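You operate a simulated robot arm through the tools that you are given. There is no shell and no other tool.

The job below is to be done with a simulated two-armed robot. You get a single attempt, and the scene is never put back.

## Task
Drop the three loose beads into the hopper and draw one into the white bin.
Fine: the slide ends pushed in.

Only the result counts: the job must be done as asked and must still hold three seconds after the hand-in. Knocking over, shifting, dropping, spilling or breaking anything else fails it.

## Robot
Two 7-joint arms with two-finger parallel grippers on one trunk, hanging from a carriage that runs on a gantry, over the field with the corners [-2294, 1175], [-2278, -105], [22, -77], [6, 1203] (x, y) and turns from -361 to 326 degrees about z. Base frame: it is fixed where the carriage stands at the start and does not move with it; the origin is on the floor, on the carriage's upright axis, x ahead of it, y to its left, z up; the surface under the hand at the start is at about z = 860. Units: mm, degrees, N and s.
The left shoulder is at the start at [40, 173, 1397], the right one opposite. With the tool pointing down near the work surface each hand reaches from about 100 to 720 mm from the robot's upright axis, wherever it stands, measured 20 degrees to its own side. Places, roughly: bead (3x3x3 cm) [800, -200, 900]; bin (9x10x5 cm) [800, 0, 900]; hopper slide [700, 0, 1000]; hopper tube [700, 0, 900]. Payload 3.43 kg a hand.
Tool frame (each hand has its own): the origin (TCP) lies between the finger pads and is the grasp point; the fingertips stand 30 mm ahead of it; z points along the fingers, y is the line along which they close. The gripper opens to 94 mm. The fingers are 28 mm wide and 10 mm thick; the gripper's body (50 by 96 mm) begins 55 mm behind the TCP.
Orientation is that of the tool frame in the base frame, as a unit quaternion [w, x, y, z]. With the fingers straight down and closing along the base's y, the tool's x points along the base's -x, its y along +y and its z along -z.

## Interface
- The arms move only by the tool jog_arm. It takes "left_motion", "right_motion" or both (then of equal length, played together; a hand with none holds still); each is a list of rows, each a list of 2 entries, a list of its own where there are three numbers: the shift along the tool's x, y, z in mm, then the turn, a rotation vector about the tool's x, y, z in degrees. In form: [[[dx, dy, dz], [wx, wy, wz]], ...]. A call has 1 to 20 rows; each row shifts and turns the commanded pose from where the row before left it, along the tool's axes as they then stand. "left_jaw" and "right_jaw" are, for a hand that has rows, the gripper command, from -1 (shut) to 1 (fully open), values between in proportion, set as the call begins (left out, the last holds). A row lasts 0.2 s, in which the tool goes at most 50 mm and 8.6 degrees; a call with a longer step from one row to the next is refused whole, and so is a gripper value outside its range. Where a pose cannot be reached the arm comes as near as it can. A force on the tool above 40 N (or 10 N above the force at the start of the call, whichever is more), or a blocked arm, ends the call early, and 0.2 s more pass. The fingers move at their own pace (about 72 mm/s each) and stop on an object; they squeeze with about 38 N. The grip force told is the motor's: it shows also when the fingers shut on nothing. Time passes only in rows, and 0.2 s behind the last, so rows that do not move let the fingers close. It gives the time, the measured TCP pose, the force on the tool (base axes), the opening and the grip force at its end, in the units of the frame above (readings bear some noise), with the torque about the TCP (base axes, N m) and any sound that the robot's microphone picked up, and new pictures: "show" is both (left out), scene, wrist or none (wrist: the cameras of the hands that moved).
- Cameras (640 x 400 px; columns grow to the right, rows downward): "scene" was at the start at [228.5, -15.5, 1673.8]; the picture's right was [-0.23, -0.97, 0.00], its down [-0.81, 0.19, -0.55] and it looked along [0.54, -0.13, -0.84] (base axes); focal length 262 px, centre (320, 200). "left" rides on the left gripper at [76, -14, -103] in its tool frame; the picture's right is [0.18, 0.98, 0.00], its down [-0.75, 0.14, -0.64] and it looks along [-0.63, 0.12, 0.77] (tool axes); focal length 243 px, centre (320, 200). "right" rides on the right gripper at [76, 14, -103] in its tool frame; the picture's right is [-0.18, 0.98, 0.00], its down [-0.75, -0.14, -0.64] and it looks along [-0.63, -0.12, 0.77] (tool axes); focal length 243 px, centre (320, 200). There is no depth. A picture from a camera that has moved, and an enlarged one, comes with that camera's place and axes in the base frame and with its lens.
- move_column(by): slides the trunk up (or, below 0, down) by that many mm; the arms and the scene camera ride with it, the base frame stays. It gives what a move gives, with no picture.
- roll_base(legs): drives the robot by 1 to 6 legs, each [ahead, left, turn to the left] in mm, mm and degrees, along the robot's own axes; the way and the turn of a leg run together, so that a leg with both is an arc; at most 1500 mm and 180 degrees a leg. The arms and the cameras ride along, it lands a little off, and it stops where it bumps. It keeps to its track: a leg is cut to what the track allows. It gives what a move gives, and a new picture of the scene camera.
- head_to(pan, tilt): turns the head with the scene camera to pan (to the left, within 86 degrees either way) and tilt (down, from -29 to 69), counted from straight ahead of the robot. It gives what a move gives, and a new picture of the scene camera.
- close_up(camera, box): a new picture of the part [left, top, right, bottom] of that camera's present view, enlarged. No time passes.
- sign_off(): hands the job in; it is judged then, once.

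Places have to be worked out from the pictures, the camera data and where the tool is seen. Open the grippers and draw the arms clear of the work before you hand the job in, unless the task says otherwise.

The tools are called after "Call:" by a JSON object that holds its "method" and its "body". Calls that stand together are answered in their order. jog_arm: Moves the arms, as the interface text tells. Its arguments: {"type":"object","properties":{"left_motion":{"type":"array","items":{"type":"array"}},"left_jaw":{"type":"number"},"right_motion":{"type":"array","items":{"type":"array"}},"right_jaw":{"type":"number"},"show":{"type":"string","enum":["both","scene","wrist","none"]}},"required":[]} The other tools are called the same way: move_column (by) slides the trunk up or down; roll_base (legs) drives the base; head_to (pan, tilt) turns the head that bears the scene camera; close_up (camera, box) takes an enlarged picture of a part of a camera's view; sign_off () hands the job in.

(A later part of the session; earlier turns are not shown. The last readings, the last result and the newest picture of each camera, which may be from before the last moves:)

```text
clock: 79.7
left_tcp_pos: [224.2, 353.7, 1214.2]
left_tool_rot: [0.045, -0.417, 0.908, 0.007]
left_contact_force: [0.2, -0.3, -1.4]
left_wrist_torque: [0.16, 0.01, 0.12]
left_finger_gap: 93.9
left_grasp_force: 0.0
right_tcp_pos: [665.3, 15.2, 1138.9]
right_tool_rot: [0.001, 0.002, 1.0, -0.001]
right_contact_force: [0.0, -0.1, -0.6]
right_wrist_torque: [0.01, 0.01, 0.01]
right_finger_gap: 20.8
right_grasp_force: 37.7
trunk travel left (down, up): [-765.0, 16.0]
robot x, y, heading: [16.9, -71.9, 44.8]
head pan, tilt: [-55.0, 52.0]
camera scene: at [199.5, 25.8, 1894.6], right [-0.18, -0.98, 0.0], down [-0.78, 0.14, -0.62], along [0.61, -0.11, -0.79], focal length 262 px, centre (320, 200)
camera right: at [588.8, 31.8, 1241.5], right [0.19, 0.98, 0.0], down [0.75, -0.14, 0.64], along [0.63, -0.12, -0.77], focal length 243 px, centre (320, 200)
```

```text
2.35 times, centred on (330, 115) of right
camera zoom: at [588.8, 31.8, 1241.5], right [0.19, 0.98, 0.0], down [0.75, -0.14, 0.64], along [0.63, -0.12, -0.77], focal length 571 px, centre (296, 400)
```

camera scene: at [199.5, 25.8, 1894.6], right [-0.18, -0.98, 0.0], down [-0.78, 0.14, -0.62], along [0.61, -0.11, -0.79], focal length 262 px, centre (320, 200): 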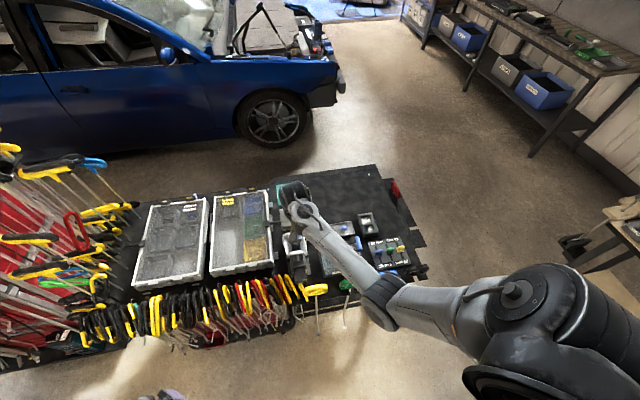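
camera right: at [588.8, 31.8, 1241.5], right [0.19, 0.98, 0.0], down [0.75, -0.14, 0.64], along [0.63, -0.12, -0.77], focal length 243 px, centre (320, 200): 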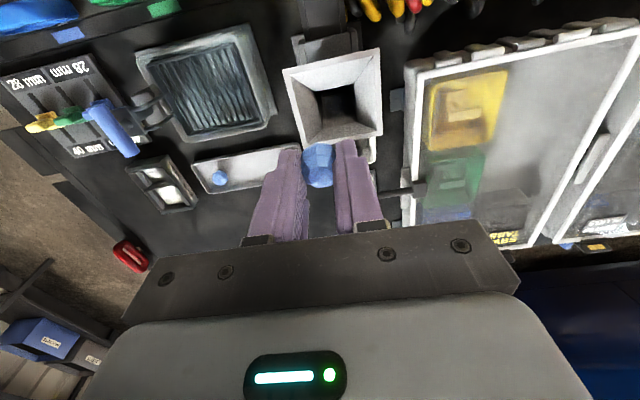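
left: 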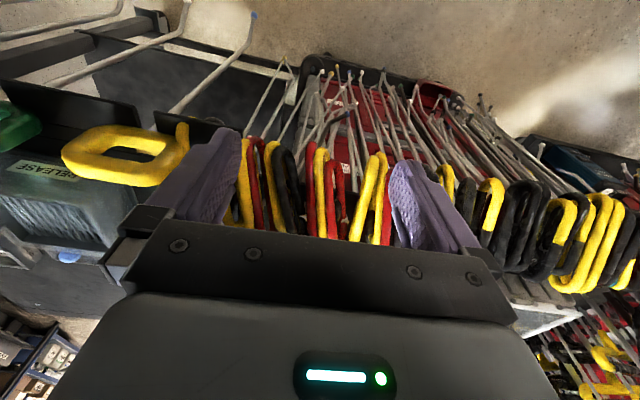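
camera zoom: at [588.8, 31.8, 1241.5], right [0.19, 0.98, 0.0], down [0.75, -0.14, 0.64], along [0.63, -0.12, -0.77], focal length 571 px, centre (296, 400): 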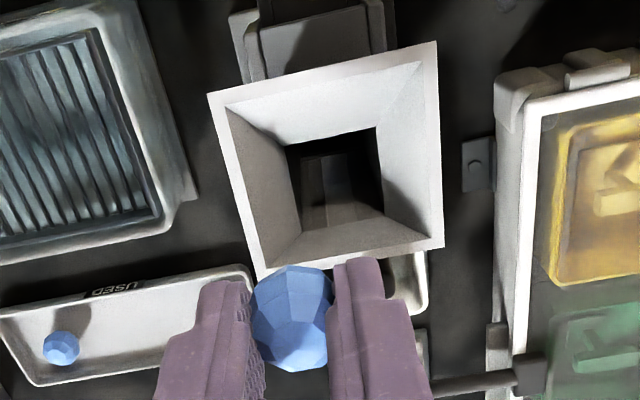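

Rim spans about x 623–685, y -2–66 at z≈1052, with the hole centre about (661, 32). I'll move the bead over the hole and lower to TCP z≈1095 (tips ≈ 1065).

Call:
{"method": "jog_arm", "body": {"right_motion": [[[2, 4, 2], [0, 0, 0]], [[3, 7, 6], [0, 0, 0]], [[2, 4, 9], [0, 0, 0]], [[0, 0, 9], [0, 0, 0]], [[0, 0, 9], [0, 0, 0]], [[0, 0, 6], [0, 0, 0]], [[0, 0, 3], [0, 0, 0]], [[0, 0, 0], [0, 0, 0]]]}}

Call:
{"method": "close_up", "body": {"camera": "right", "box": [230, 50, 410, 230]}}

Call:
{"method": "close_up", "body": {"camera": "scene", "box": [265, 180, 325, 280]}}

```text
clock: 81.5
left_tcp_pos: [225.6, 355.4, 1214.6]
left_tool_rot: [0.045, -0.416, 0.908, 0.007]
left_contact_force: [2.1, 0.5, -1.8]
left_wrist_torque: [0.13, 0.06, 0.09]
left_finger_gap: 94.0
left_grasp_force: 0.1
right_tcp_pos: [659.5, 31.8, 1096.0]
right_tool_rot: [0.001, 0.003, 1.0, 0.0]
right_contact_force: [0.3, -0.3, 0.2]
right_wrist_torque: [0.0, 0.01, 0.01]
right_finger_gap: 20.9
right_grasp_force: 37.8
trunk travel left (down, up): [-765.0, 16.0]
robot x, y, heading: [11.3, -75.0, 44.8]
head pan, tilt: [-55.0, 52.0]
camera scene: at [199.5, 25.7, 1894.6], right [-0.18, -0.98, 0.0], down [-0.78, 0.14, -0.62], along [0.61, -0.11, -0.79], focal length 262 px, centre (320, 200)
camera right: at [582.2, 47.2, 1197.8], right [0.19, 0.98, 0.0], down [0.75, -0.14, 0.64], along [0.63, -0.12, -0.77], focal length 243 px, centre (320, 200)
```

scene: 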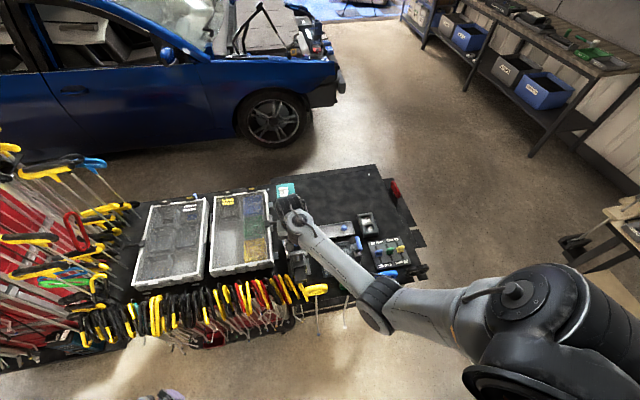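
right: 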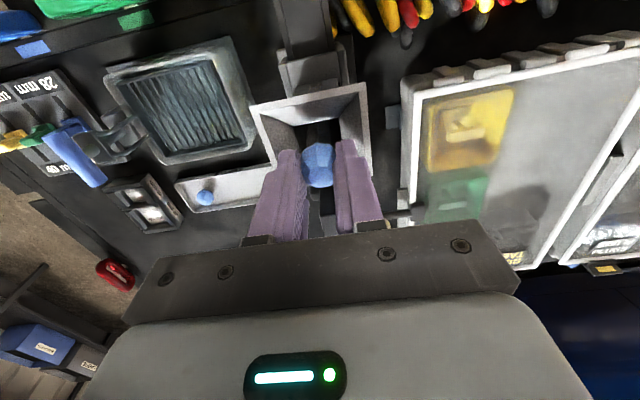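

```text
2.22 times, centred on (320, 140) of right
camera zoom: at [582.2, 47.2, 1197.8], right [0.19, 0.98, 0.0], down [0.75, -0.14, 0.64], along [0.63, -0.12, -0.77], focal length 539 px, centre (320, 333)
```

zoom: 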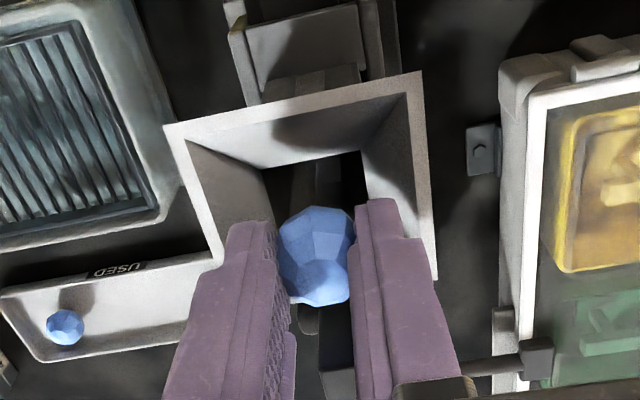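

```text
4.00 times, centred on (295, 230) of scene
camera zoom: at [199.5, 25.7, 1894.6], right [-0.18, -0.98, 0.0], down [-0.78, 0.14, -0.62], along [0.61, -0.11, -0.79], focal length 1049 px, centre (420, 80)
```

zoom: 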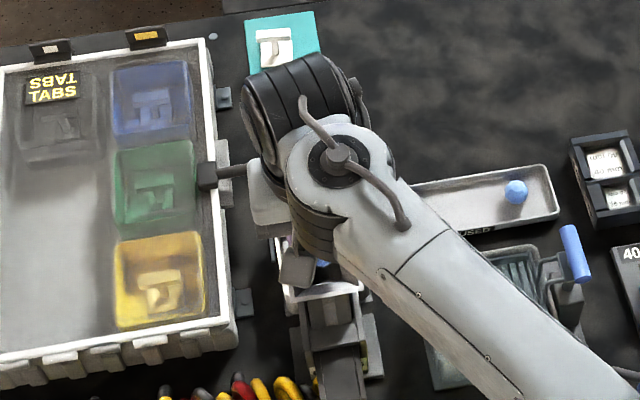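

The bead is centred over the hole between the rim sides. Lower 11 mm more and then release with a limited opening.

Call:
{"method": "jog_arm", "body": {"right_motion": [[[0, 0, 3], [0, 0, 0]], [[0, 0, 5], [0, 0, 0]], [[0, 0, 3], [0, 0, 0]], [[0, 0, 0], [0, 0, 0]]], "show": "none"}}

Call:
{"method": "jog_arm", "body": {"right_motion": [[[0, 0, 0], [0, 0, 0]], [[0, 0, 0], [0, 0, 0]], [[0, 0, 0], [0, 0, 0]], [[0, 0, 0], [0, 0, 0]]], "right_jaw": -0.05, "show": "wrist"}}

Call:
{"method": "close_up", "body": {"camera": "right", "box": [230, 50, 410, 230]}}

```text
clock: 82.5
left_tcp_pos: [225.6, 354.2, 1213.7]
left_tool_rot: [0.045, -0.416, 0.908, 0.008]
left_contact_force: [1.3, 0.4, -1.7]
left_wrist_torque: [0.14, 0.05, 0.11]
left_finger_gap: 93.9
left_grasp_force: 0.1
right_tcp_pos: [659.0, 30.8, 1083.8]
right_tool_rot: [0.0, 0.003, 1.0, -0.001]
right_contact_force: [-0.5, 0.6, 0.2]
right_wrist_torque: [0.0, 0.02, 0.03]
right_finger_gap: 21.0
right_grasp_force: 37.7
trunk travel left (down, up): [-765.0, 16.0]
robot x, y, heading: [11.0, -74.7, 44.6]
head pan, tilt: [-55.0, 52.0]
```

```text
clock: 83.5
left_tcp_pos: [225.3, 353.8, 1215.7]
left_tool_rot: [0.045, -0.416, 0.908, 0.007]
left_contact_force: [1.1, -0.5, -0.5]
left_wrist_torque: [0.1, 0.05, 0.14]
left_finger_gap: 93.8
left_grasp_force: 0.1
right_tcp_pos: [659.2, 31.9, 1084.9]
right_tool_rot: [0.001, 0.003, 1.0, 0.0]
right_contact_force: [-3.7, -3.2, 7.7]
right_wrist_torque: [-0.07, 0.1, 0.38]
right_finger_gap: 28.2
right_grasp_force: 0.0
trunk travel left (down, up): [-765.0, 16.0]
robot x, y, heading: [10.7, -76.9, 44.8]
head pan, tilt: [-55.0, 52.0]
camera right: at [582.8, 46.9, 1186.5], right [0.19, 0.98, 0.0], down [0.75, -0.14, 0.64], along [0.63, -0.12, -0.77], focal length 243 px, centre (320, 200)
```

right: 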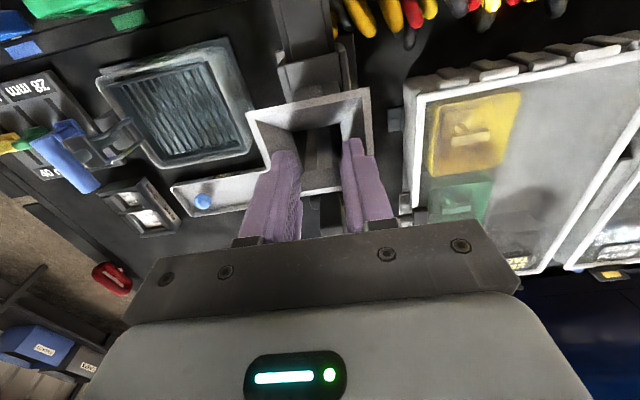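

```text
2.22 times, centred on (320, 140) of right
camera zoom: at [582.8, 46.9, 1186.5], right [0.19, 0.98, 0.0], down [0.75, -0.14, 0.64], along [0.63, -0.12, -0.77], focal length 539 px, centre (320, 333)
```

zoom: 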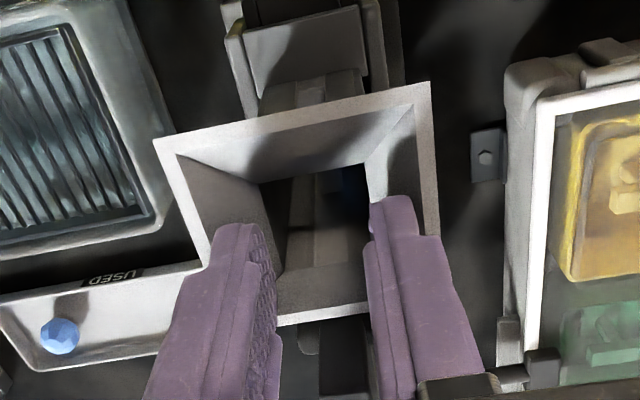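

The bead dropped into the tube, but the fingers met the funnel walls at a 28 mm gap. I'll ease the jaw to 26 mm and lift straight up.

Call:
{"method": "jog_arm", "body": {"right_motion": [[[0, 0, 0], [0, 0, 0]], [[0, 0, -2], [0, 0, 0]], [[0, 0, -5], [0, 0, 0]], [[0, 0, -9], [0, 0, 0]], [[0, 0, -10], [0, 0, 0]], [[0, 0, -10], [0, 0, 0]], [[0, 0, -8], [0, 0, 0]], [[0, 0, -4], [0, 0, 0]], [[0, 0, 0], [0, 0, 0]]], "right_jaw": -0.45}}

Call:
{"method": "close_up", "body": {"camera": "right", "box": [230, 50, 410, 230]}}

```text
clock: 85.5
left_tcp_pos: [224.3, 354.1, 1214.1]
left_tool_rot: [0.046, -0.417, 0.908, 0.007]
left_contact_force: [1.6, -0.6, -1.4]
left_wrist_torque: [0.16, 0.01, 0.11]
left_finger_gap: 94.2
left_grasp_force: 0.0
right_tcp_pos: [660.5, 31.0, 1130.8]
right_tool_rot: [0.001, 0.003, 1.0, -0.001]
right_contact_force: [-0.5, -0.4, -0.3]
right_wrist_torque: [-0.01, 0.0, 0.0]
right_finger_gap: 25.9
right_grasp_force: 0.0
trunk travel left (down, up): [-765.0, 16.0]
robot x, y, heading: [12.6, -73.7, 44.6]
head pan, tilt: [-55.0, 52.0]
camera scene: at [199.5, 25.7, 1894.7], right [-0.18, -0.98, 0.0], down [-0.78, 0.14, -0.62], along [0.61, -0.11, -0.79], focal length 262 px, centre (320, 200)
camera right: at [582.5, 47.0, 1234.7], right [0.19, 0.98, 0.0], down [0.75, -0.14, 0.64], along [0.63, -0.12, -0.77], focal length 243 px, centre (320, 200)
```

scene: 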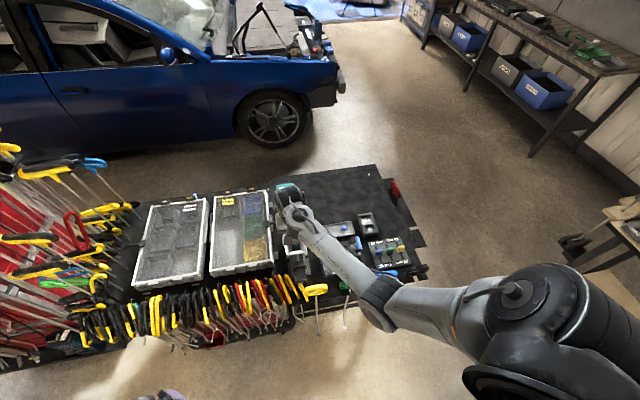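
right: 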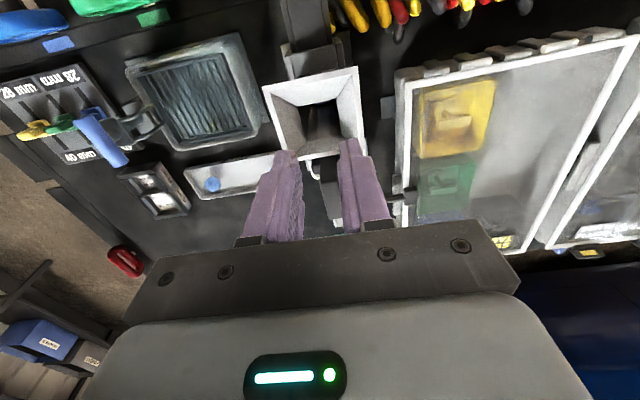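

```text
2.22 times, centred on (320, 140) of right
camera zoom: at [582.5, 47.0, 1234.7], right [0.19, 0.98, 0.0], down [0.75, -0.14, 0.64], along [0.63, -0.12, -0.77], focal length 539 px, centre (320, 333)
```

zoom: 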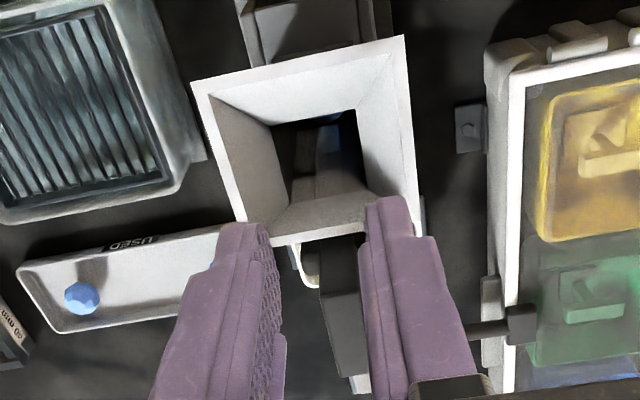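

The first bead is in the tube. Now move back to above the right-most bead at (801, -194).

Call:
{"method": "jog_arm", "body": {"right_motion": [[[-4.7, -7.4, 0], [0, 0, 0]], [[-8, -13, 0], [0, 0, 0]], [[-11, -17.5, 0], [0, 0, 0]], [[-11, -17.5, 0], [0, 0, 0]], [[-11, -17.5, 0], [0, 0, 0]], [[-11, -17.5, 0], [0, 0, 0]], [[-11, -17.5, 0], [0, 0, 0]], [[-11, -17.5, 0], [0, 0, 0]], [[-11, -17.5, 0], [0, 0, 0]], [[-11, -17.5, 0], [0, 0, 0]], [[-11, -17.5, 0], [0, 0, 0]], [[-11, -17.5, 0], [0, 0, 0]], [[-11, -17.5, 0], [0, 0, 0]], [[-8, -11, 0], [0, 0, 0]], [[-1, -2.5, 0], [0, 0, 0]], [[0, 0, 0], [0, 0, 0]]], "right_jaw": -0.1}}

```text
clock: 88.8
left_tcp_pos: [224.0, 354.2, 1215.0]
left_tool_rot: [0.046, -0.417, 0.908, 0.007]
left_contact_force: [1.3, -0.6, -1.8]
left_wrist_torque: [0.19, 0.04, 0.13]
left_finger_gap: 93.7
left_grasp_force: 0.2
right_tcp_pos: [801.4, -196.6, 1133.4]
right_tool_rot: [0.001, 0.002, 1.0, 0.0]
right_contact_force: [-0.6, 0.1, 0.5]
right_wrist_torque: [0.03, 0.04, 0.02]
right_finger_gap: 42.4
right_grasp_force: 0.0
trunk travel left (down, up): [-765.0, 16.0]
robot x, y, heading: [10.3, -74.2, 44.5]
head pan, tilt: [-55.0, 52.0]
camera scene: at [199.5, 25.7, 1894.7], right [-0.18, -0.98, 0.0], down [-0.78, 0.14, -0.62], along [0.61, -0.11, -0.79], focal length 262 px, centre (320, 200)
camera right: at [724.0, -180.5, 1235.7], right [0.19, 0.98, 0.0], down [0.75, -0.14, 0.64], along [0.63, -0.12, -0.77], focal length 243 px, centre (320, 200)
```

scene: 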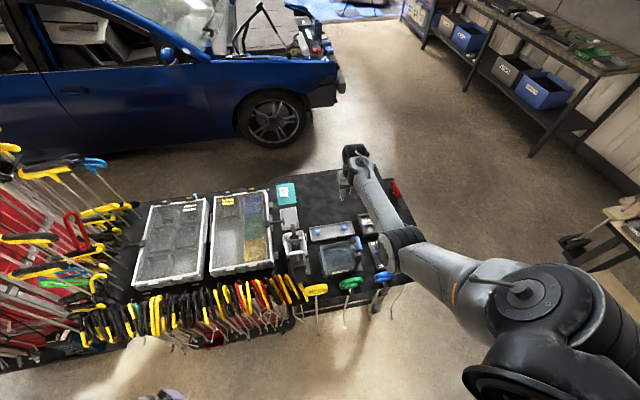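
right: 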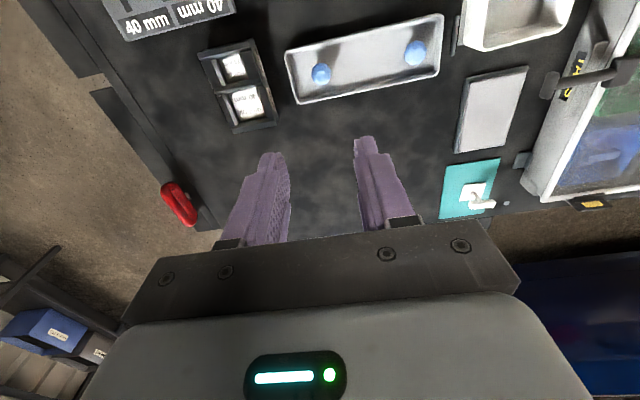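

Above the right bead. Lower the trunk 185 to hover just above it.

Call:
{"method": "move_column", "body": {"by": -185}}

Call:
{"method": "close_up", "body": {"camera": "right", "box": [220, 50, 460, 200]}}

```text
clock: 90.9
left_tcp_pos: [225.1, 355.1, 1029.9]
left_tool_rot: [0.046, -0.416, 0.908, 0.008]
left_contact_force: [0.8, -1.4, -0.8]
left_wrist_torque: [0.19, 0.05, 0.11]
left_finger_gap: 93.9
left_grasp_force: 0.1
right_tcp_pos: [800.6, -196.1, 948.2]
right_tool_rot: [0.001, 0.002, 1.0, 0.0]
right_contact_force: [-0.4, 0.1, 0.9]
right_wrist_torque: [0.0, -0.01, 0.01]
right_finger_gap: 42.4
right_grasp_force: 0.1
trunk travel left (down, up): [-580.0, 201.0]
robot x, y, heading: [9.9, -73.0, 44.5]
head pan, tilt: [-55.0, 52.0]
```

```text
2.67 times, centred on (340, 125) of right
camera zoom: at [724.0, -180.3, 1050.7], right [0.19, 0.98, 0.0], down [0.75, -0.14, 0.64], along [0.63, -0.12, -0.77], focal length 647 px, centre (267, 400)
```

zoom: 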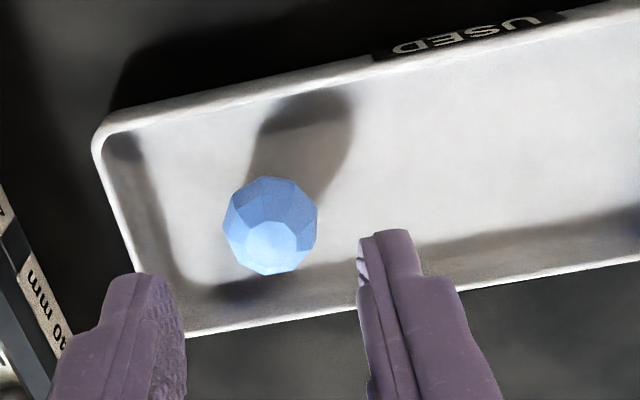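

Bead 3 is about (+1.2, +0.6) mm from the tool axis. Narrow the jaw to ~36 mm, correct, and descend to TCP z≈903.

Call:
{"method": "jog_arm", "body": {"right_motion": [[[-0.6, 0.3, 3], [0, 0, 0]], [[-0.6, 0.3, 7], [0, 0, 0]], [[0, 0, 9], [0, 0, 0]], [[0, 0, 9], [0, 0, 0]], [[0, 0, 8], [0, 0, 0]], [[0, 0, 6], [0, 0, 0]], [[0, 0, 3], [0, 0, 0]], [[0, 0, 0], [0, 0, 0]]], "right_jaw": -0.235, "show": "wrist"}}

Call:
{"method": "close_up", "body": {"camera": "right", "box": [220, 90, 420, 220]}}

```text
clock: 92.7
left_tcp_pos: [224.8, 353.2, 1031.0]
left_tool_rot: [0.045, -0.416, 0.908, 0.008]
left_contact_force: [1.2, -0.1, -0.8]
left_wrist_torque: [0.16, 0.03, 0.14]
left_finger_gap: 94.2
left_grasp_force: 0.0
right_tcp_pos: [801.6, -195.7, 902.3]
right_tool_rot: [0.0, 0.002, 1.0, 0.001]
right_contact_force: [0.1, -0.3, -0.2]
right_wrist_torque: [0.0, -0.01, 0.01]
right_finger_gap: 36.2
right_grasp_force: 0.1
trunk travel left (down, up): [-580.0, 201.0]
robot x, y, heading: [14.5, -75.2, 44.8]
head pan, tilt: [-55.0, 52.0]
camera right: at [725.0, -179.9, 1005.2], right [0.19, 0.98, 0.0], down [0.75, -0.14, 0.64], along [0.63, -0.12, -0.77], focal length 243 px, centre (320, 200)
```

right: 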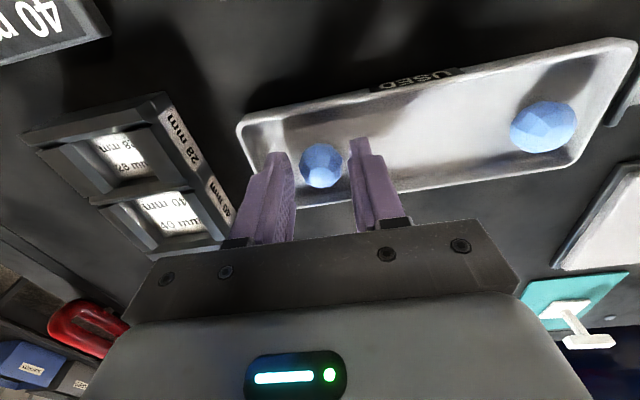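

```text
3.08 times, centred on (320, 155) of right
camera zoom: at [725.0, -179.9, 1005.2], right [0.19, 0.98, 0.0], down [0.75, -0.14, 0.64], along [0.63, -0.12, -0.77], focal length 746 px, centre (320, 338)
```

zoom: 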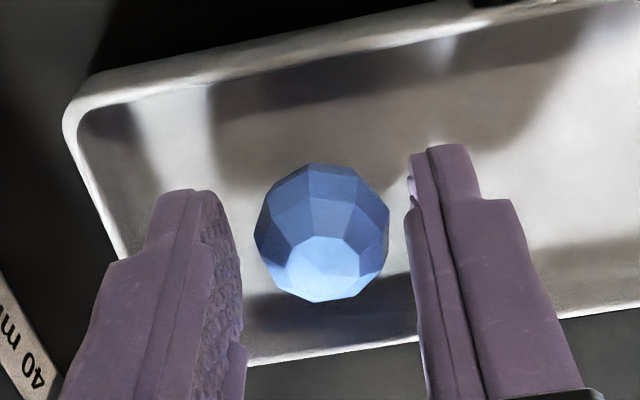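

Bead centred between the fingers; closing.

Call:
{"method": "jog_arm", "body": {"right_motion": [[[0, 0, 0], [0, 0, 0]], [[0, 0, 0], [0, 0, 0]], [[0, 0, 0], [0, 0, 0]], [[0, 0, 0], [0, 0, 0]]], "right_jaw": -1, "show": "none"}}

Call:
{"method": "jog_arm", "body": {"right_motion": [[[0, 0, -3], [0, 0, 0]], [[0, 0, -7], [0, 0, 0]], [[0, 0, -10], [0, 0, 0]], [[0, 0, -10], [0, 0, 0]], [[0, 0, -10], [0, 0, 0]], [[0, 0, -5], [0, 0, 0]], [[0, 0, 0], [0, 0, 0]]], "show": "wrist"}}

```text
clock: 93.7
left_tcp_pos: [225.1, 354.2, 1029.7]
left_tool_rot: [0.046, -0.416, 0.908, 0.007]
left_contact_force: [0.5, -1.6, -1.1]
left_wrist_torque: [0.17, 0.05, 0.12]
left_finger_gap: 94.1
left_grasp_force: 0.0
right_tcp_pos: [800.0, -194.8, 903.0]
right_tool_rot: [0.0, 0.002, 1.0, -0.001]
right_contact_force: [-0.4, 0.6, -0.1]
right_wrist_torque: [-0.01, 0.0, 0.0]
right_finger_gap: 21.1
right_grasp_force: 37.7
trunk travel left (down, up): [-580.0, 201.0]
robot x, y, heading: [10.5, -75.9, 44.7]
head pan, tilt: [-55.0, 52.0]
```

```text
clock: 95.3
left_tcp_pos: [224.6, 354.9, 1029.3]
left_tool_rot: [0.046, -0.416, 0.908, 0.007]
left_contact_force: [0.3, -0.4, -1.1]
left_wrist_torque: [0.15, -0.02, 0.14]
left_finger_gap: 93.8
left_grasp_force: 0.0
right_tcp_pos: [801.7, -195.6, 948.4]
right_tool_rot: [0.0, 0.002, 1.0, -0.001]
right_contact_force: [0.6, 0.3, 0.1]
right_wrist_torque: [-0.02, -0.01, 0.0]
right_finger_gap: 21.1
right_grasp_force: 37.5
trunk travel left (down, up): [-580.0, 201.0]
robot x, y, heading: [10.8, -70.4, 44.6]
head pan, tilt: [-55.0, 52.0]
camera right: at [725.4, -179.3, 1051.0], right [0.19, 0.98, 0.0], down [0.75, -0.14, 0.64], along [0.63, -0.12, -0.77], focal length 243 px, centre (320, 200)
```

right: 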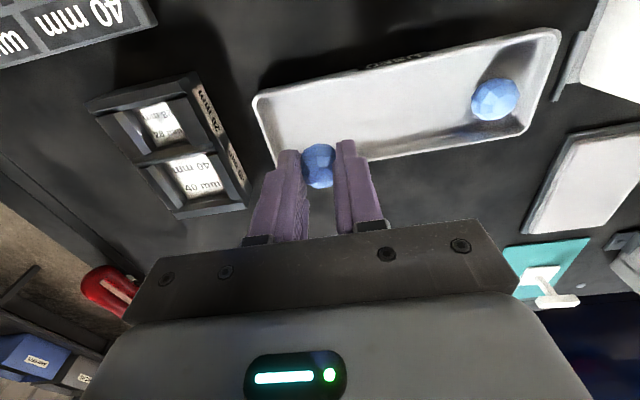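

Held. Raise the trunk and carry it to the funnel.

Call:
{"method": "move_column", "body": {"by": 190}}

Call:
{"method": "jog_arm", "body": {"right_motion": [[[4.7, 7.4, 0], [0, 0, 0]], [[8, 13, 0], [0, 0, 0]], [[11, 17.5, 0], [0, 0, 0]], [[11, 17.5, 0], [0, 0, 0]], [[11, 17.5, 0], [0, 0, 0]], [[11, 17.5, 0], [0, 0, 0]], [[11, 17.5, 0], [0, 0, 0]], [[11, 17.5, 0], [0, 0, 0]], [[11, 17.5, 0], [0, 0, 0]], [[11, 17.5, 0], [0, 0, 0]], [[11, 17.5, 0], [0, 0, 0]], [[11, 17.5, 0], [0, 0, 0]], [[11, 17.5, 0], [0, 0, 0]], [[7, 11, 0], [0, 0, 0]], [[1.9, 2.3, 0], [0, 0, 0]], [[0, 0, 0], [0, 0, 0]]], "show": "wrist"}}

```text
clock: 97.4
left_tcp_pos: [225.1, 353.8, 1219.9]
left_tool_rot: [0.046, -0.416, 0.908, 0.008]
left_contact_force: [1.1, -0.2, -1.9]
left_wrist_torque: [0.14, 0.02, 0.08]
left_finger_gap: 94.1
left_grasp_force: 0.0
right_tcp_pos: [802.0, -194.8, 1138.3]
right_tool_rot: [0.001, 0.003, 1.0, 0.0]
right_contact_force: [-0.6, -0.7, 0.2]
right_wrist_torque: [0.03, 0.01, -0.05]
right_finger_gap: 21.0
right_grasp_force: 38.0
trunk travel left (down, up): [-770.0, 11.0]
robot x, y, heading: [13.6, -75.1, 44.9]
head pan, tilt: [-55.0, 52.0]
```

```text
clock: 100.8
left_tcp_pos: [224.6, 355.1, 1220.0]
left_tool_rot: [0.045, -0.416, 0.908, 0.008]
left_contact_force: [1.3, -0.3, -1.4]
left_wrist_torque: [0.14, 0.06, 0.13]
left_finger_gap: 94.2
left_grasp_force: 0.0
right_tcp_pos: [660.6, 31.3, 1137.5]
right_tool_rot: [0.001, 0.003, 1.0, 0.0]
right_contact_force: [0.0, 0.8, -0.6]
right_wrist_torque: [-0.02, -0.03, -0.01]
right_finger_gap: 20.9
right_grasp_force: 38.2
trunk travel left (down, up): [-770.0, 11.0]
robot x, y, heading: [11.9, -73.4, 44.8]
head pan, tilt: [-55.0, 52.0]
camera right: at [584.2, 47.7, 1240.5], right [0.19, 0.98, 0.0], down [0.75, -0.14, 0.64], along [0.63, -0.12, -0.77], focal length 243 px, centre (320, 200)
```

right: 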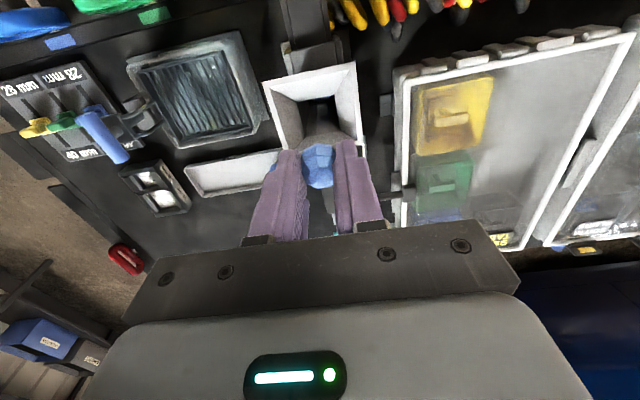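

Lower to tips just at rim level and release with a 30 mm opening only.

Call:
{"method": "jog_arm", "body": {"right_motion": [[[0.7, -0.4, 3], [0, 0, 0]], [[0.7, -0.4, 7], [0, 0, 0]], [[0, 0, 9], [0, 0, 0]], [[0, 0, 9], [0, 0, 0]], [[0, 0, 9], [0, 0, 0]], [[0, 0, 6], [0, 0, 0]], [[0, 0, 3], [0, 0, 0]], [[0, 0, 0], [0, 0, 0]]], "show": "wrist"}}

Call:
{"method": "jog_arm", "body": {"right_motion": [[[0, 0, 0], [0, 0, 0]], [[0, 0, 0], [0, 0, 0]], [[0, 0, 0], [0, 0, 0]], [[0, 0, 0], [0, 0, 0]]], "right_jaw": -0.36, "show": "wrist"}}

Call:
{"method": "close_up", "body": {"camera": "right", "box": [230, 50, 410, 230]}}

```text
clock: 102.6
left_tcp_pos: [224.9, 355.0, 1220.6]
left_tool_rot: [0.045, -0.416, 0.908, 0.007]
left_contact_force: [1.2, -0.3, -1.4]
left_wrist_torque: [0.19, 0.01, 0.12]
left_finger_gap: 94.1
left_grasp_force: 0.1
right_tcp_pos: [659.1, 30.7, 1090.9]
right_tool_rot: [0.001, 0.002, 1.0, 0.0]
right_contact_force: [0.0, 0.5, 0.6]
right_wrist_torque: [-0.02, 0.04, -0.01]
right_finger_gap: 21.3
right_grasp_force: 38.4
trunk travel left (down, up): [-770.0, 11.0]
robot x, y, heading: [10.4, -74.4, 44.7]
head pan, tilt: [-55.0, 52.0]
camera right: at [582.0, 46.9, 1194.3], right [0.19, 0.98, 0.0], down [0.75, -0.14, 0.64], along [0.63, -0.12, -0.77], focal length 243 px, centre (320, 200)
```

right: 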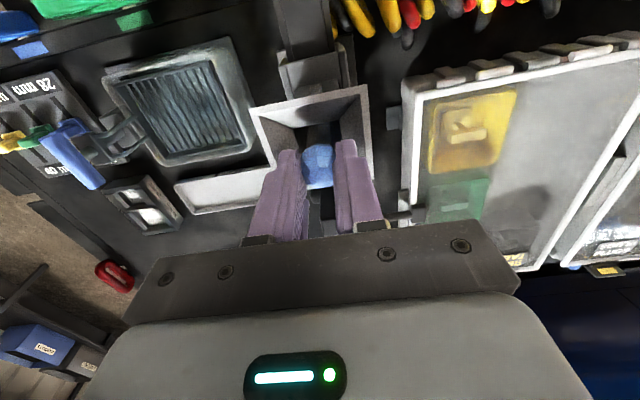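

```text
clock: 103.6
left_tcp_pos: [224.9, 354.9, 1221.0]
left_tool_rot: [0.045, -0.416, 0.908, 0.008]
left_contact_force: [1.4, -0.4, -0.8]
left_wrist_torque: [0.16, 0.07, 0.08]
left_finger_gap: 94.2
left_grasp_force: 0.0
right_tcp_pos: [659.3, 30.1, 1092.3]
right_tool_rot: [0.0, 0.003, 1.0, -0.001]
right_contact_force: [-0.4, -1.3, 0.3]
right_wrist_torque: [-0.04, 0.0, -0.02]
right_finger_gap: 30.0
right_grasp_force: 0.1
trunk travel left (down, up): [-770.0, 11.0]
robot x, y, heading: [11.7, -74.7, 44.6]
head pan, tilt: [-55.0, 52.0]
camera right: at [582.1, 46.9, 1194.4], right [0.19, 0.98, 0.0], down [0.75, -0.14, 0.64], along [0.63, -0.12, -0.77], focal length 243 px, centre (320, 200)
```

right: 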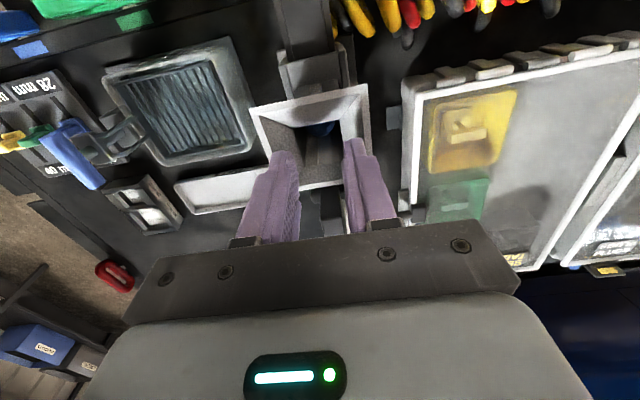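

```text
2.22 times, centred on (320, 140) of right
camera zoom: at [582.1, 46.9, 1194.4], right [0.19, 0.98, 0.0], down [0.75, -0.14, 0.64], along [0.63, -0.12, -0.77], focal length 539 px, centre (320, 333)
```

zoom: 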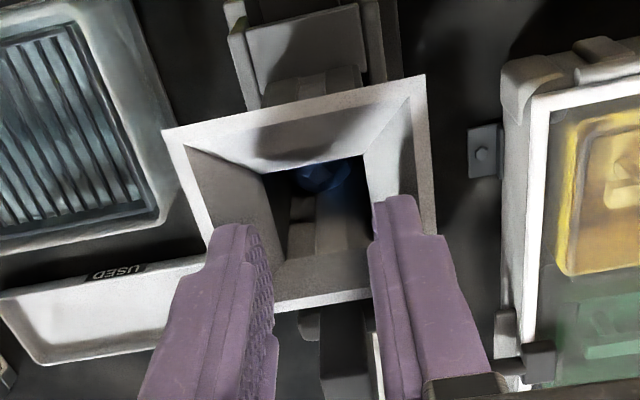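

Second bead is in the tube. Lift, then move to the last bead at (800, -72).

Call:
{"method": "jog_arm", "body": {"right_motion": [[[0, 0, -4], [0, 0, 0]], [[0, 0, -9], [0, 0, 0]], [[0, 0, -10], [0, 0, 0]], [[0, 0, -10], [0, 0, 0]], [[0, 0, -8], [0, 0, 0]], [[-6, -4.4, -4], [0, 0, 0]], [[-11, -8, 0], [0, 0, 0]], [[-15, -11, 0], [0, 0, 0]], [[-15, -11, 0], [0, 0, 0]], [[-15, -11, 0], [0, 0, 0]], [[-15, -11, 0], [0, 0, 0]], [[-15, -11, 0], [0, 0, 0]], [[-15, -11, 0], [0, 0, 0]], [[-15, -11, 0], [0, 0, 0]], [[-12, -9, 0], [0, 0, 0]], [[-7.6, -6, 0], [0, 0, 0]], [[0, 0, 0], [0, 0, 0]]], "show": "wrist"}}

Call:
{"method": "move_column", "body": {"by": -185}}

Call:
{"method": "close_up", "body": {"camera": "right", "box": [220, 50, 460, 200]}}

```text
clock: 107.2
left_tcp_pos: [225.4, 354.3, 1219.1]
left_tool_rot: [0.045, -0.416, 0.908, 0.007]
left_contact_force: [0.8, -0.2, -1.3]
left_wrist_torque: [0.17, 0.0, 0.1]
left_finger_gap: 94.0
left_grasp_force: 0.0
right_tcp_pos: [800.0, -74.7, 1137.5]
right_tool_rot: [0.001, 0.002, 1.0, 0.0]
right_contact_force: [-0.6, -0.3, 0.3]
right_wrist_torque: [-0.01, -0.03, -0.01]
right_finger_gap: 30.1
right_grasp_force: 0.1
trunk travel left (down, up): [-770.0, 11.0]
robot x, y, heading: [12.7, -70.2, 44.7]
head pan, tilt: [-55.0, 52.0]
camera right: at [724.3, -58.3, 1239.3], right [0.19, 0.98, 0.0], down [0.75, -0.14, 0.64], along [0.63, -0.12, -0.77], focal length 243 px, centre (320, 200)
```

right: 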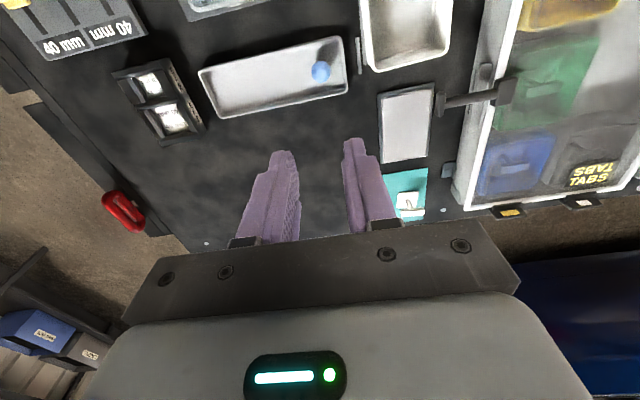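

```text
clock: 109.2
left_tcp_pos: [224.5, 354.7, 1034.9]
left_tool_rot: [0.046, -0.417, 0.908, 0.008]
left_contact_force: [1.6, -1.4, -1.1]
left_wrist_torque: [0.15, 0.05, 0.14]
left_finger_gap: 94.0
left_grasp_force: 0.1
right_tcp_pos: [800.1, -74.8, 951.6]
right_tool_rot: [0.001, 0.002, 1.0, 0.001]
right_contact_force: [0.1, -0.8, -0.7]
right_wrist_torque: [0.0, -0.03, -0.01]
right_finger_gap: 30.0
right_grasp_force: 0.0
trunk travel left (down, up): [-585.0, 196.0]
robot x, y, heading: [10.7, -71.7, 44.8]
head pan, tilt: [-55.0, 52.0]
```

```text
2.67 times, centred on (340, 125) of right
camera zoom: at [724.3, -58.3, 1054.4], right [0.19, 0.98, 0.0], down [0.75, -0.14, 0.64], along [0.63, -0.12, -0.77], focal length 647 px, centre (267, 400)
```

zoom: 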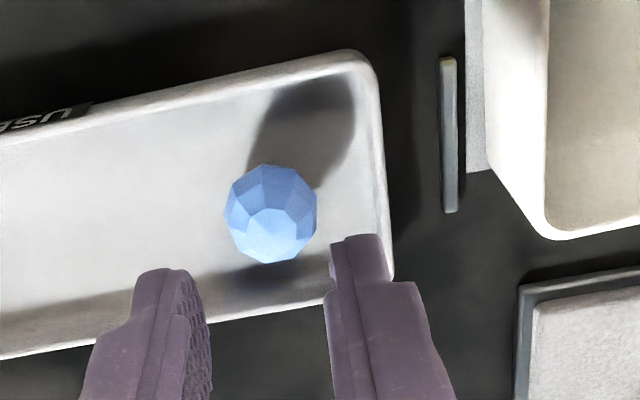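

The last bead is ~12 mm from the left wall. I'll shift 2 mm to the right, use a 32 mm opening so the left finger fits between bead and wall, and descend carefully.

Call:
{"method": "jog_arm", "body": {"right_motion": [[[0.4, -1.0, 3], [0, 0, 0]], [[0, -0.9, 7], [0, 0, 0]], [[0, 0, 8], [0, 0, 0]], [[0, 0, 8], [0, 0, 0]], [[0, 0, 6], [0, 0, 0]], [[0, 0, 0], [0, 0, 0]]], "right_jaw": -0.32, "show": "wrist"}}

Call:
{"method": "close_up", "body": {"camera": "right", "box": [220, 70, 420, 200]}}

```text
clock: 110.6
left_tcp_pos: [224.6, 355.5, 1034.4]
left_tool_rot: [0.046, -0.417, 0.908, 0.008]
left_contact_force: [0.2, -0.9, -1.4]
left_wrist_torque: [0.11, 0.05, 0.09]
left_finger_gap: 93.9
left_grasp_force: 0.0
right_tcp_pos: [802.1, -76.7, 919.3]
right_tool_rot: [0.002, 0.002, 1.0, 0.0]
right_contact_force: [0.4, -1.2, -0.8]
right_wrist_torque: [-0.02, -0.01, -0.01]
right_finger_gap: 32.1
right_grasp_force: 0.0
trunk travel left (down, up): [-585.0, 196.0]
robot x, y, heading: [10.1, -74.2, 44.7]
head pan, tilt: [-55.0, 52.0]
camera right: at [724.4, -60.1, 1021.5], right [0.19, 0.98, 0.0], down [0.75, -0.14, 0.64], along [0.63, -0.12, -0.76], focal length 243 px, centre (320, 200)
```

right: 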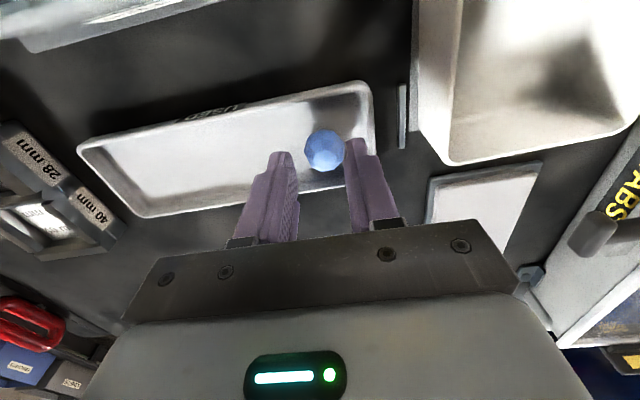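

```text
3.08 times, centred on (320, 135) of right
camera zoom: at [724.4, -60.1, 1021.5], right [0.19, 0.98, 0.0], down [0.75, -0.14, 0.64], along [0.63, -0.12, -0.76], focal length 746 px, centre (320, 400)
```

zoom: 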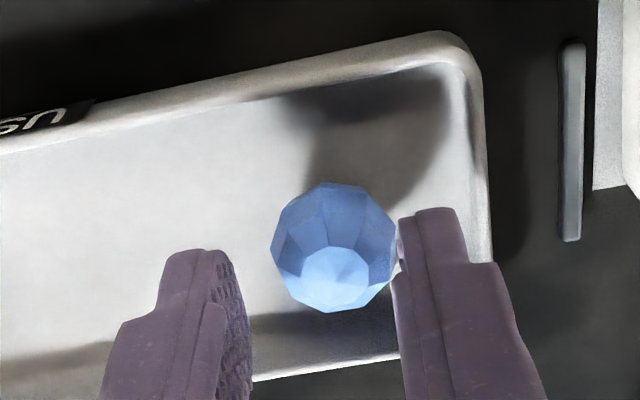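

The left finger is inside the rim and just beside the bead. Continue down 15 mm.

Call:
{"method": "jog_arm", "body": {"right_motion": [[[0, 0, 3], [0, 0, 0]], [[0, 0, 5], [0, 0, 0]], [[0, 0, 5], [0, 0, 0]], [[0, 0, 2.5], [0, 0, 0]], [[0, 0, 0], [0, 0, 0]]], "show": "wrist"}}

Call:
{"method": "close_up", "body": {"camera": "right", "box": [220, 90, 420, 220]}}

```text
clock: 111.8
left_tcp_pos: [225.1, 354.8, 1033.0]
left_tool_rot: [0.045, -0.417, 0.908, 0.008]
left_contact_force: [0.5, -0.6, -1.5]
left_wrist_torque: [0.19, 0.07, 0.15]
left_finger_gap: 93.6
left_grasp_force: 0.0
right_tcp_pos: [800.7, -76.8, 903.5]
right_tool_rot: [0.001, 0.002, 1.0, 0.0]
right_contact_force: [-0.1, 0.4, -1.0]
right_wrist_torque: [-0.02, 0.0, -0.04]
right_finger_gap: 32.2
right_grasp_force: 0.1
trunk travel left (down, up): [-585.0, 196.0]
robot x, y, heading: [9.8, -74.7, 44.4]
head pan, tilt: [-55.0, 52.0]
camera right: at [724.0, -60.4, 1006.4], right [0.19, 0.98, 0.0], down [0.75, -0.14, 0.64], along [0.63, -0.12, -0.77], focal length 243 px, centre (320, 200)
```

right: 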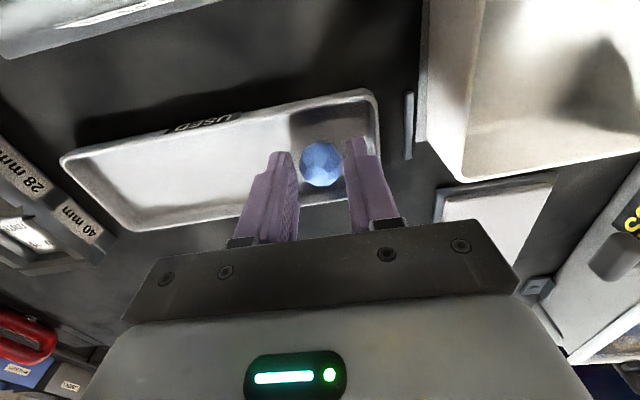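

```text
3.08 times, centred on (320, 155) of right
camera zoom: at [724.0, -60.4, 1006.4], right [0.19, 0.98, 0.0], down [0.75, -0.14, 0.64], along [0.63, -0.12, -0.77], focal length 746 px, centre (320, 338)
```

zoom: 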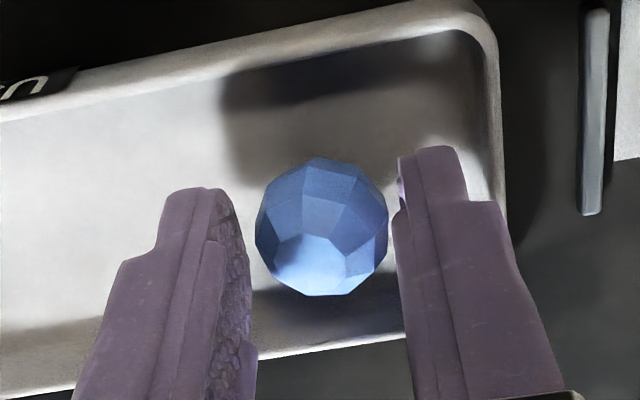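

The bead was nudged gently and sits between the fingers with no force. Closing, then lifting.

Call:
{"method": "jog_arm", "body": {"right_motion": [[[0, 0, 0], [0, 0, 0]], [[0, 0, 0], [0, 0, 0]], [[0, 0, 0], [0, 0, 0]], [[0, 0, 0], [0, 0, 0]]], "right_jaw": -1, "show": "none"}}

Call:
{"method": "jog_arm", "body": {"right_motion": [[[0, 0, -3], [0, 0, 0]], [[0, 0, -7], [0, 0, 0]], [[0, 0, -10], [0, 0, 0]], [[0, 0, -10], [0, 0, 0]], [[0, 0, -10], [0, 0, 0]], [[0, 0, -5], [0, 0, 0]], [[0, 0, 0], [0, 0, 0]]], "show": "wrist"}}

```text
clock: 112.8
left_tcp_pos: [223.8, 355.0, 1034.3]
left_tool_rot: [0.045, -0.417, 0.908, 0.007]
left_contact_force: [1.4, -0.5, -1.3]
left_wrist_torque: [0.15, 0.1, 0.13]
left_finger_gap: 93.7
left_grasp_force: 0.0
right_tcp_pos: [800.7, -76.6, 904.0]
right_tool_rot: [0.001, 0.003, 1.0, 0.0]
right_contact_force: [0.7, 0.3, -0.7]
right_wrist_torque: [0.0, 0.0, 0.03]
right_finger_gap: 20.8
right_grasp_force: 38.4
trunk travel left (down, up): [-585.0, 196.0]
robot x, y, heading: [12.3, -79.1, 44.8]
head pan, tilt: [-55.0, 52.0]
```

```text
clock: 114.4
left_tcp_pos: [224.8, 353.6, 1035.3]
left_tool_rot: [0.046, -0.417, 0.908, 0.008]
left_contact_force: [0.2, 0.3, -0.3]
left_wrist_torque: [0.16, 0.04, 0.12]
left_finger_gap: 93.9
left_grasp_force: 0.0
right_tcp_pos: [800.8, -75.6, 950.0]
right_tool_rot: [0.001, 0.003, 1.0, -0.001]
right_contact_force: [-0.1, -0.8, 0.0]
right_wrist_torque: [-0.01, 0.02, -0.02]
right_finger_gap: 21.2
right_grasp_force: 38.9
trunk travel left (down, up): [-585.0, 196.0]
robot x, y, heading: [12.9, -74.1, 44.6]
head pan, tilt: [-55.0, 52.0]
camera right: at [723.7, -60.6, 1051.8], right [0.19, 0.98, 0.0], down [0.75, -0.14, 0.64], along [0.63, -0.12, -0.77], focal length 243 px, centre (320, 200)
```

right: 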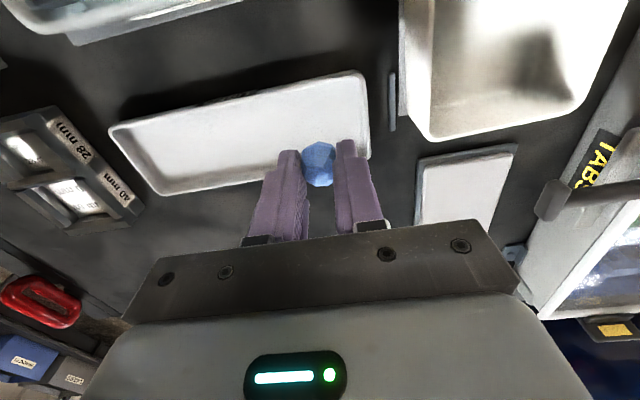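

Last bead held. Raise the trunk and carry it to the funnel.

Call:
{"method": "move_column", "body": {"by": 190}}

Call:
{"method": "jog_arm", "body": {"right_motion": [[[5, 3.8, 0], [0, 0, 0]], [[10, 7.6, 0], [0, 0, 0]], [[14, 10.7, 0], [0, 0, 0]], [[14, 10.7, 0], [0, 0, 0]], [[14, 10.7, 0], [0, 0, 0]], [[14, 10.7, 0], [0, 0, 0]], [[14, 10.7, 0], [0, 0, 0]], [[14, 10.7, 0], [0, 0, 0]], [[14, 10.7, 0], [0, 0, 0]], [[14, 10.7, 0], [0, 0, 0]], [[9, 6.9, 0], [0, 0, 0]], [[5.2, 3.6, 0], [0, 0, 0]], [[0, 0, 0], [0, 0, 0]]], "show": "wrist"}}

```text
clock: 116.5
left_tcp_pos: [224.6, 353.9, 1223.7]
left_tool_rot: [0.045, -0.416, 0.908, 0.007]
left_contact_force: [1.0, -0.5, -1.1]
left_wrist_torque: [0.15, 0.0, 0.11]
left_finger_gap: 94.1
left_grasp_force: 0.1
right_tcp_pos: [800.3, -77.0, 1139.4]
right_tool_rot: [0.001, 0.002, 1.0, -0.001]
right_contact_force: [-0.1, 0.4, 0.2]
right_wrist_torque: [0.03, 0.0, 0.01]
right_finger_gap: 21.0
right_grasp_force: 38.7
trunk travel left (down, up): [-775.0, 6.0]
robot x, y, heading: [6.6, -74.2, 44.7]
head pan, tilt: [-55.0, 52.0]
```

```text
clock: 119.3
left_tcp_pos: [224.1, 354.8, 1224.9]
left_tool_rot: [0.045, -0.416, 0.908, 0.007]
left_contact_force: [0.9, -1.2, -0.3]
left_wrist_torque: [0.21, -0.01, 0.1]
left_finger_gap: 94.0
left_grasp_force: 0.1
right_tcp_pos: [659.3, 31.2, 1138.6]
right_tool_rot: [0.001, 0.002, 1.0, 0.001]
right_contact_force: [-0.2, -0.2, 0.3]
right_wrist_torque: [0.0, 0.0, 0.01]
right_finger_gap: 21.1
right_grasp_force: 37.9
trunk travel left (down, up): [-775.0, 6.0]
robot x, y, heading: [12.7, -76.3, 44.7]
head pan, tilt: [-55.0, 52.0]
camera right: at [582.7, 47.1, 1241.4], right [0.19, 0.98, 0.0], down [0.75, -0.14, 0.64], along [0.63, -0.12, -0.77], focal length 243 px, centre (320, 200)
```

right: 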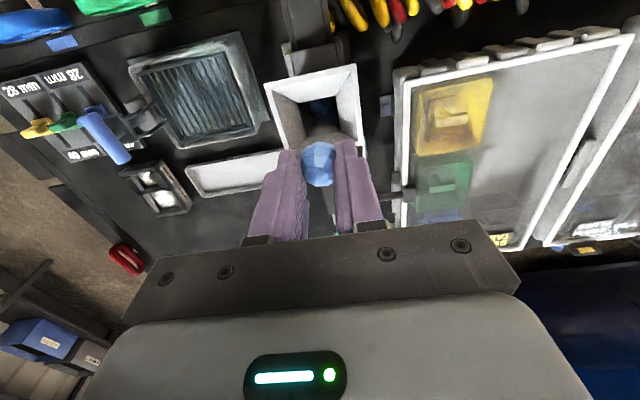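

Same position as before; lower 47 mm and release with a 30 mm opening.

Call:
{"method": "jog_arm", "body": {"right_motion": [[[0, 0, 3], [0, 0, 0]], [[0, 0, 7], [0, 0, 0]], [[0, 0, 9], [0, 0, 0]], [[0, 0, 9], [0, 0, 0]], [[0, 0, 9], [0, 0, 0]], [[0, 0, 7], [0, 0, 0]], [[0, 0, 3], [0, 0, 0]], [[0, 0, 0], [0, 0, 0]]], "show": "wrist"}}

Call:
{"method": "jog_arm", "body": {"right_motion": [[[0, 0, 0], [0, 0, 0]], [[0, 0, 0], [0, 0, 0]], [[0, 0, 0], [0, 0, 0]], [[0, 0, 0], [0, 0, 0]]], "right_jaw": -0.36, "show": "wrist"}}

Call:
{"method": "close_up", "body": {"camera": "right", "box": [230, 50, 410, 230]}}

```text
clock: 121.1
left_tcp_pos: [224.2, 353.8, 1224.8]
left_tool_rot: [0.045, -0.416, 0.908, 0.007]
left_contact_force: [0.9, -1.2, -1.5]
left_wrist_torque: [0.16, 0.04, 0.07]
left_finger_gap: 94.2
left_grasp_force: 0.0
right_tcp_pos: [659.7, 32.6, 1092.5]
right_tool_rot: [0.0, 0.003, 1.0, 0.0]
right_contact_force: [0.9, -0.6, -0.1]
right_wrist_torque: [0.03, -0.01, -0.01]
right_finger_gap: 20.8
right_grasp_force: 37.6
trunk travel left (down, up): [-775.0, 6.0]
robot x, y, heading: [10.8, -72.8, 44.5]
head pan, tilt: [-55.0, 52.0]
camera right: at [582.8, 48.1, 1194.5], right [0.19, 0.98, 0.0], down [0.75, -0.14, 0.64], along [0.63, -0.12, -0.77], focal length 243 px, centre (320, 200)
```

right: 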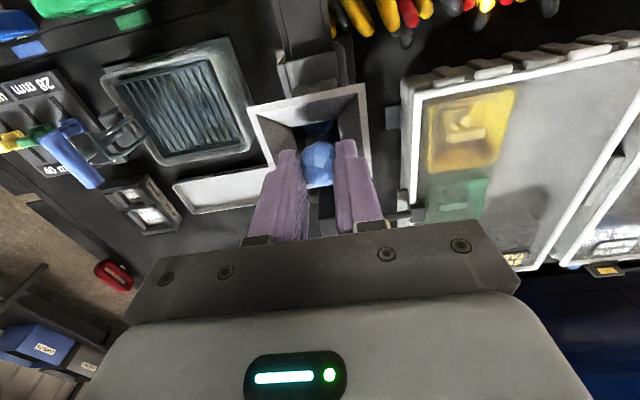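

```text
clock: 122.1
left_tcp_pos: [224.2, 355.0, 1225.7]
left_tool_rot: [0.045, -0.416, 0.908, 0.007]
left_contact_force: [2.1, 0.3, -1.6]
left_wrist_torque: [0.2, 0.1, 0.12]
left_finger_gap: 93.7
left_grasp_force: 0.0
right_tcp_pos: [658.6, 30.8, 1092.0]
right_tool_rot: [0.001, 0.003, 1.0, -0.001]
right_contact_force: [0.2, -0.7, 0.4]
right_wrist_torque: [-0.01, -0.01, 0.03]
right_finger_gap: 29.9
right_grasp_force: 0.0
trunk travel left (down, up): [-775.0, 6.0]
robot x, y, heading: [7.8, -74.0, 44.5]
head pan, tilt: [-55.0, 52.0]
camera right: at [582.8, 48.0, 1194.5], right [0.19, 0.98, 0.0], down [0.75, -0.14, 0.64], along [0.63, -0.12, -0.77], focal length 243 px, centre (320, 200)
```

right: 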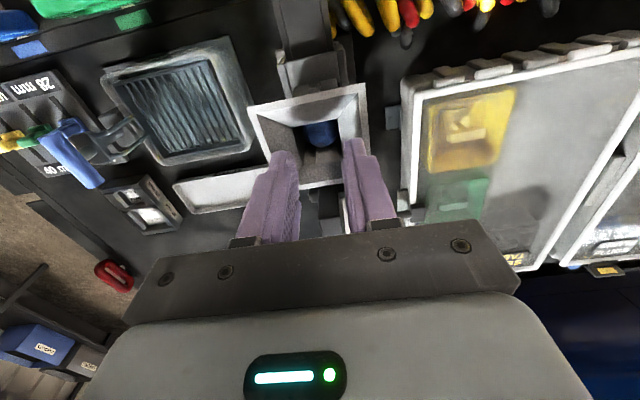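

```text
2.22 times, centred on (320, 140) of right
camera zoom: at [582.8, 48.0, 1194.5], right [0.19, 0.98, 0.0], down [0.75, -0.14, 0.64], along [0.63, -0.12, -0.77], focal length 539 px, centre (320, 333)
```

zoom: 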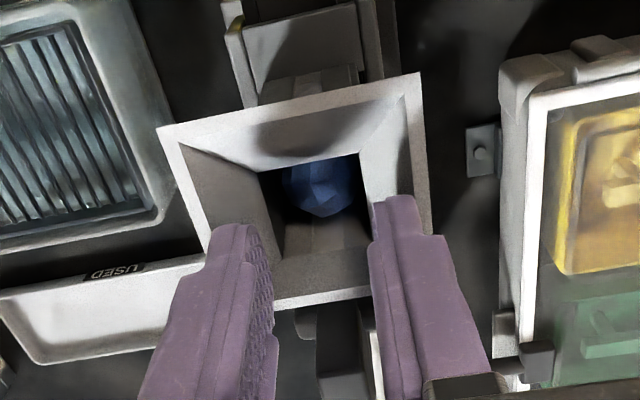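

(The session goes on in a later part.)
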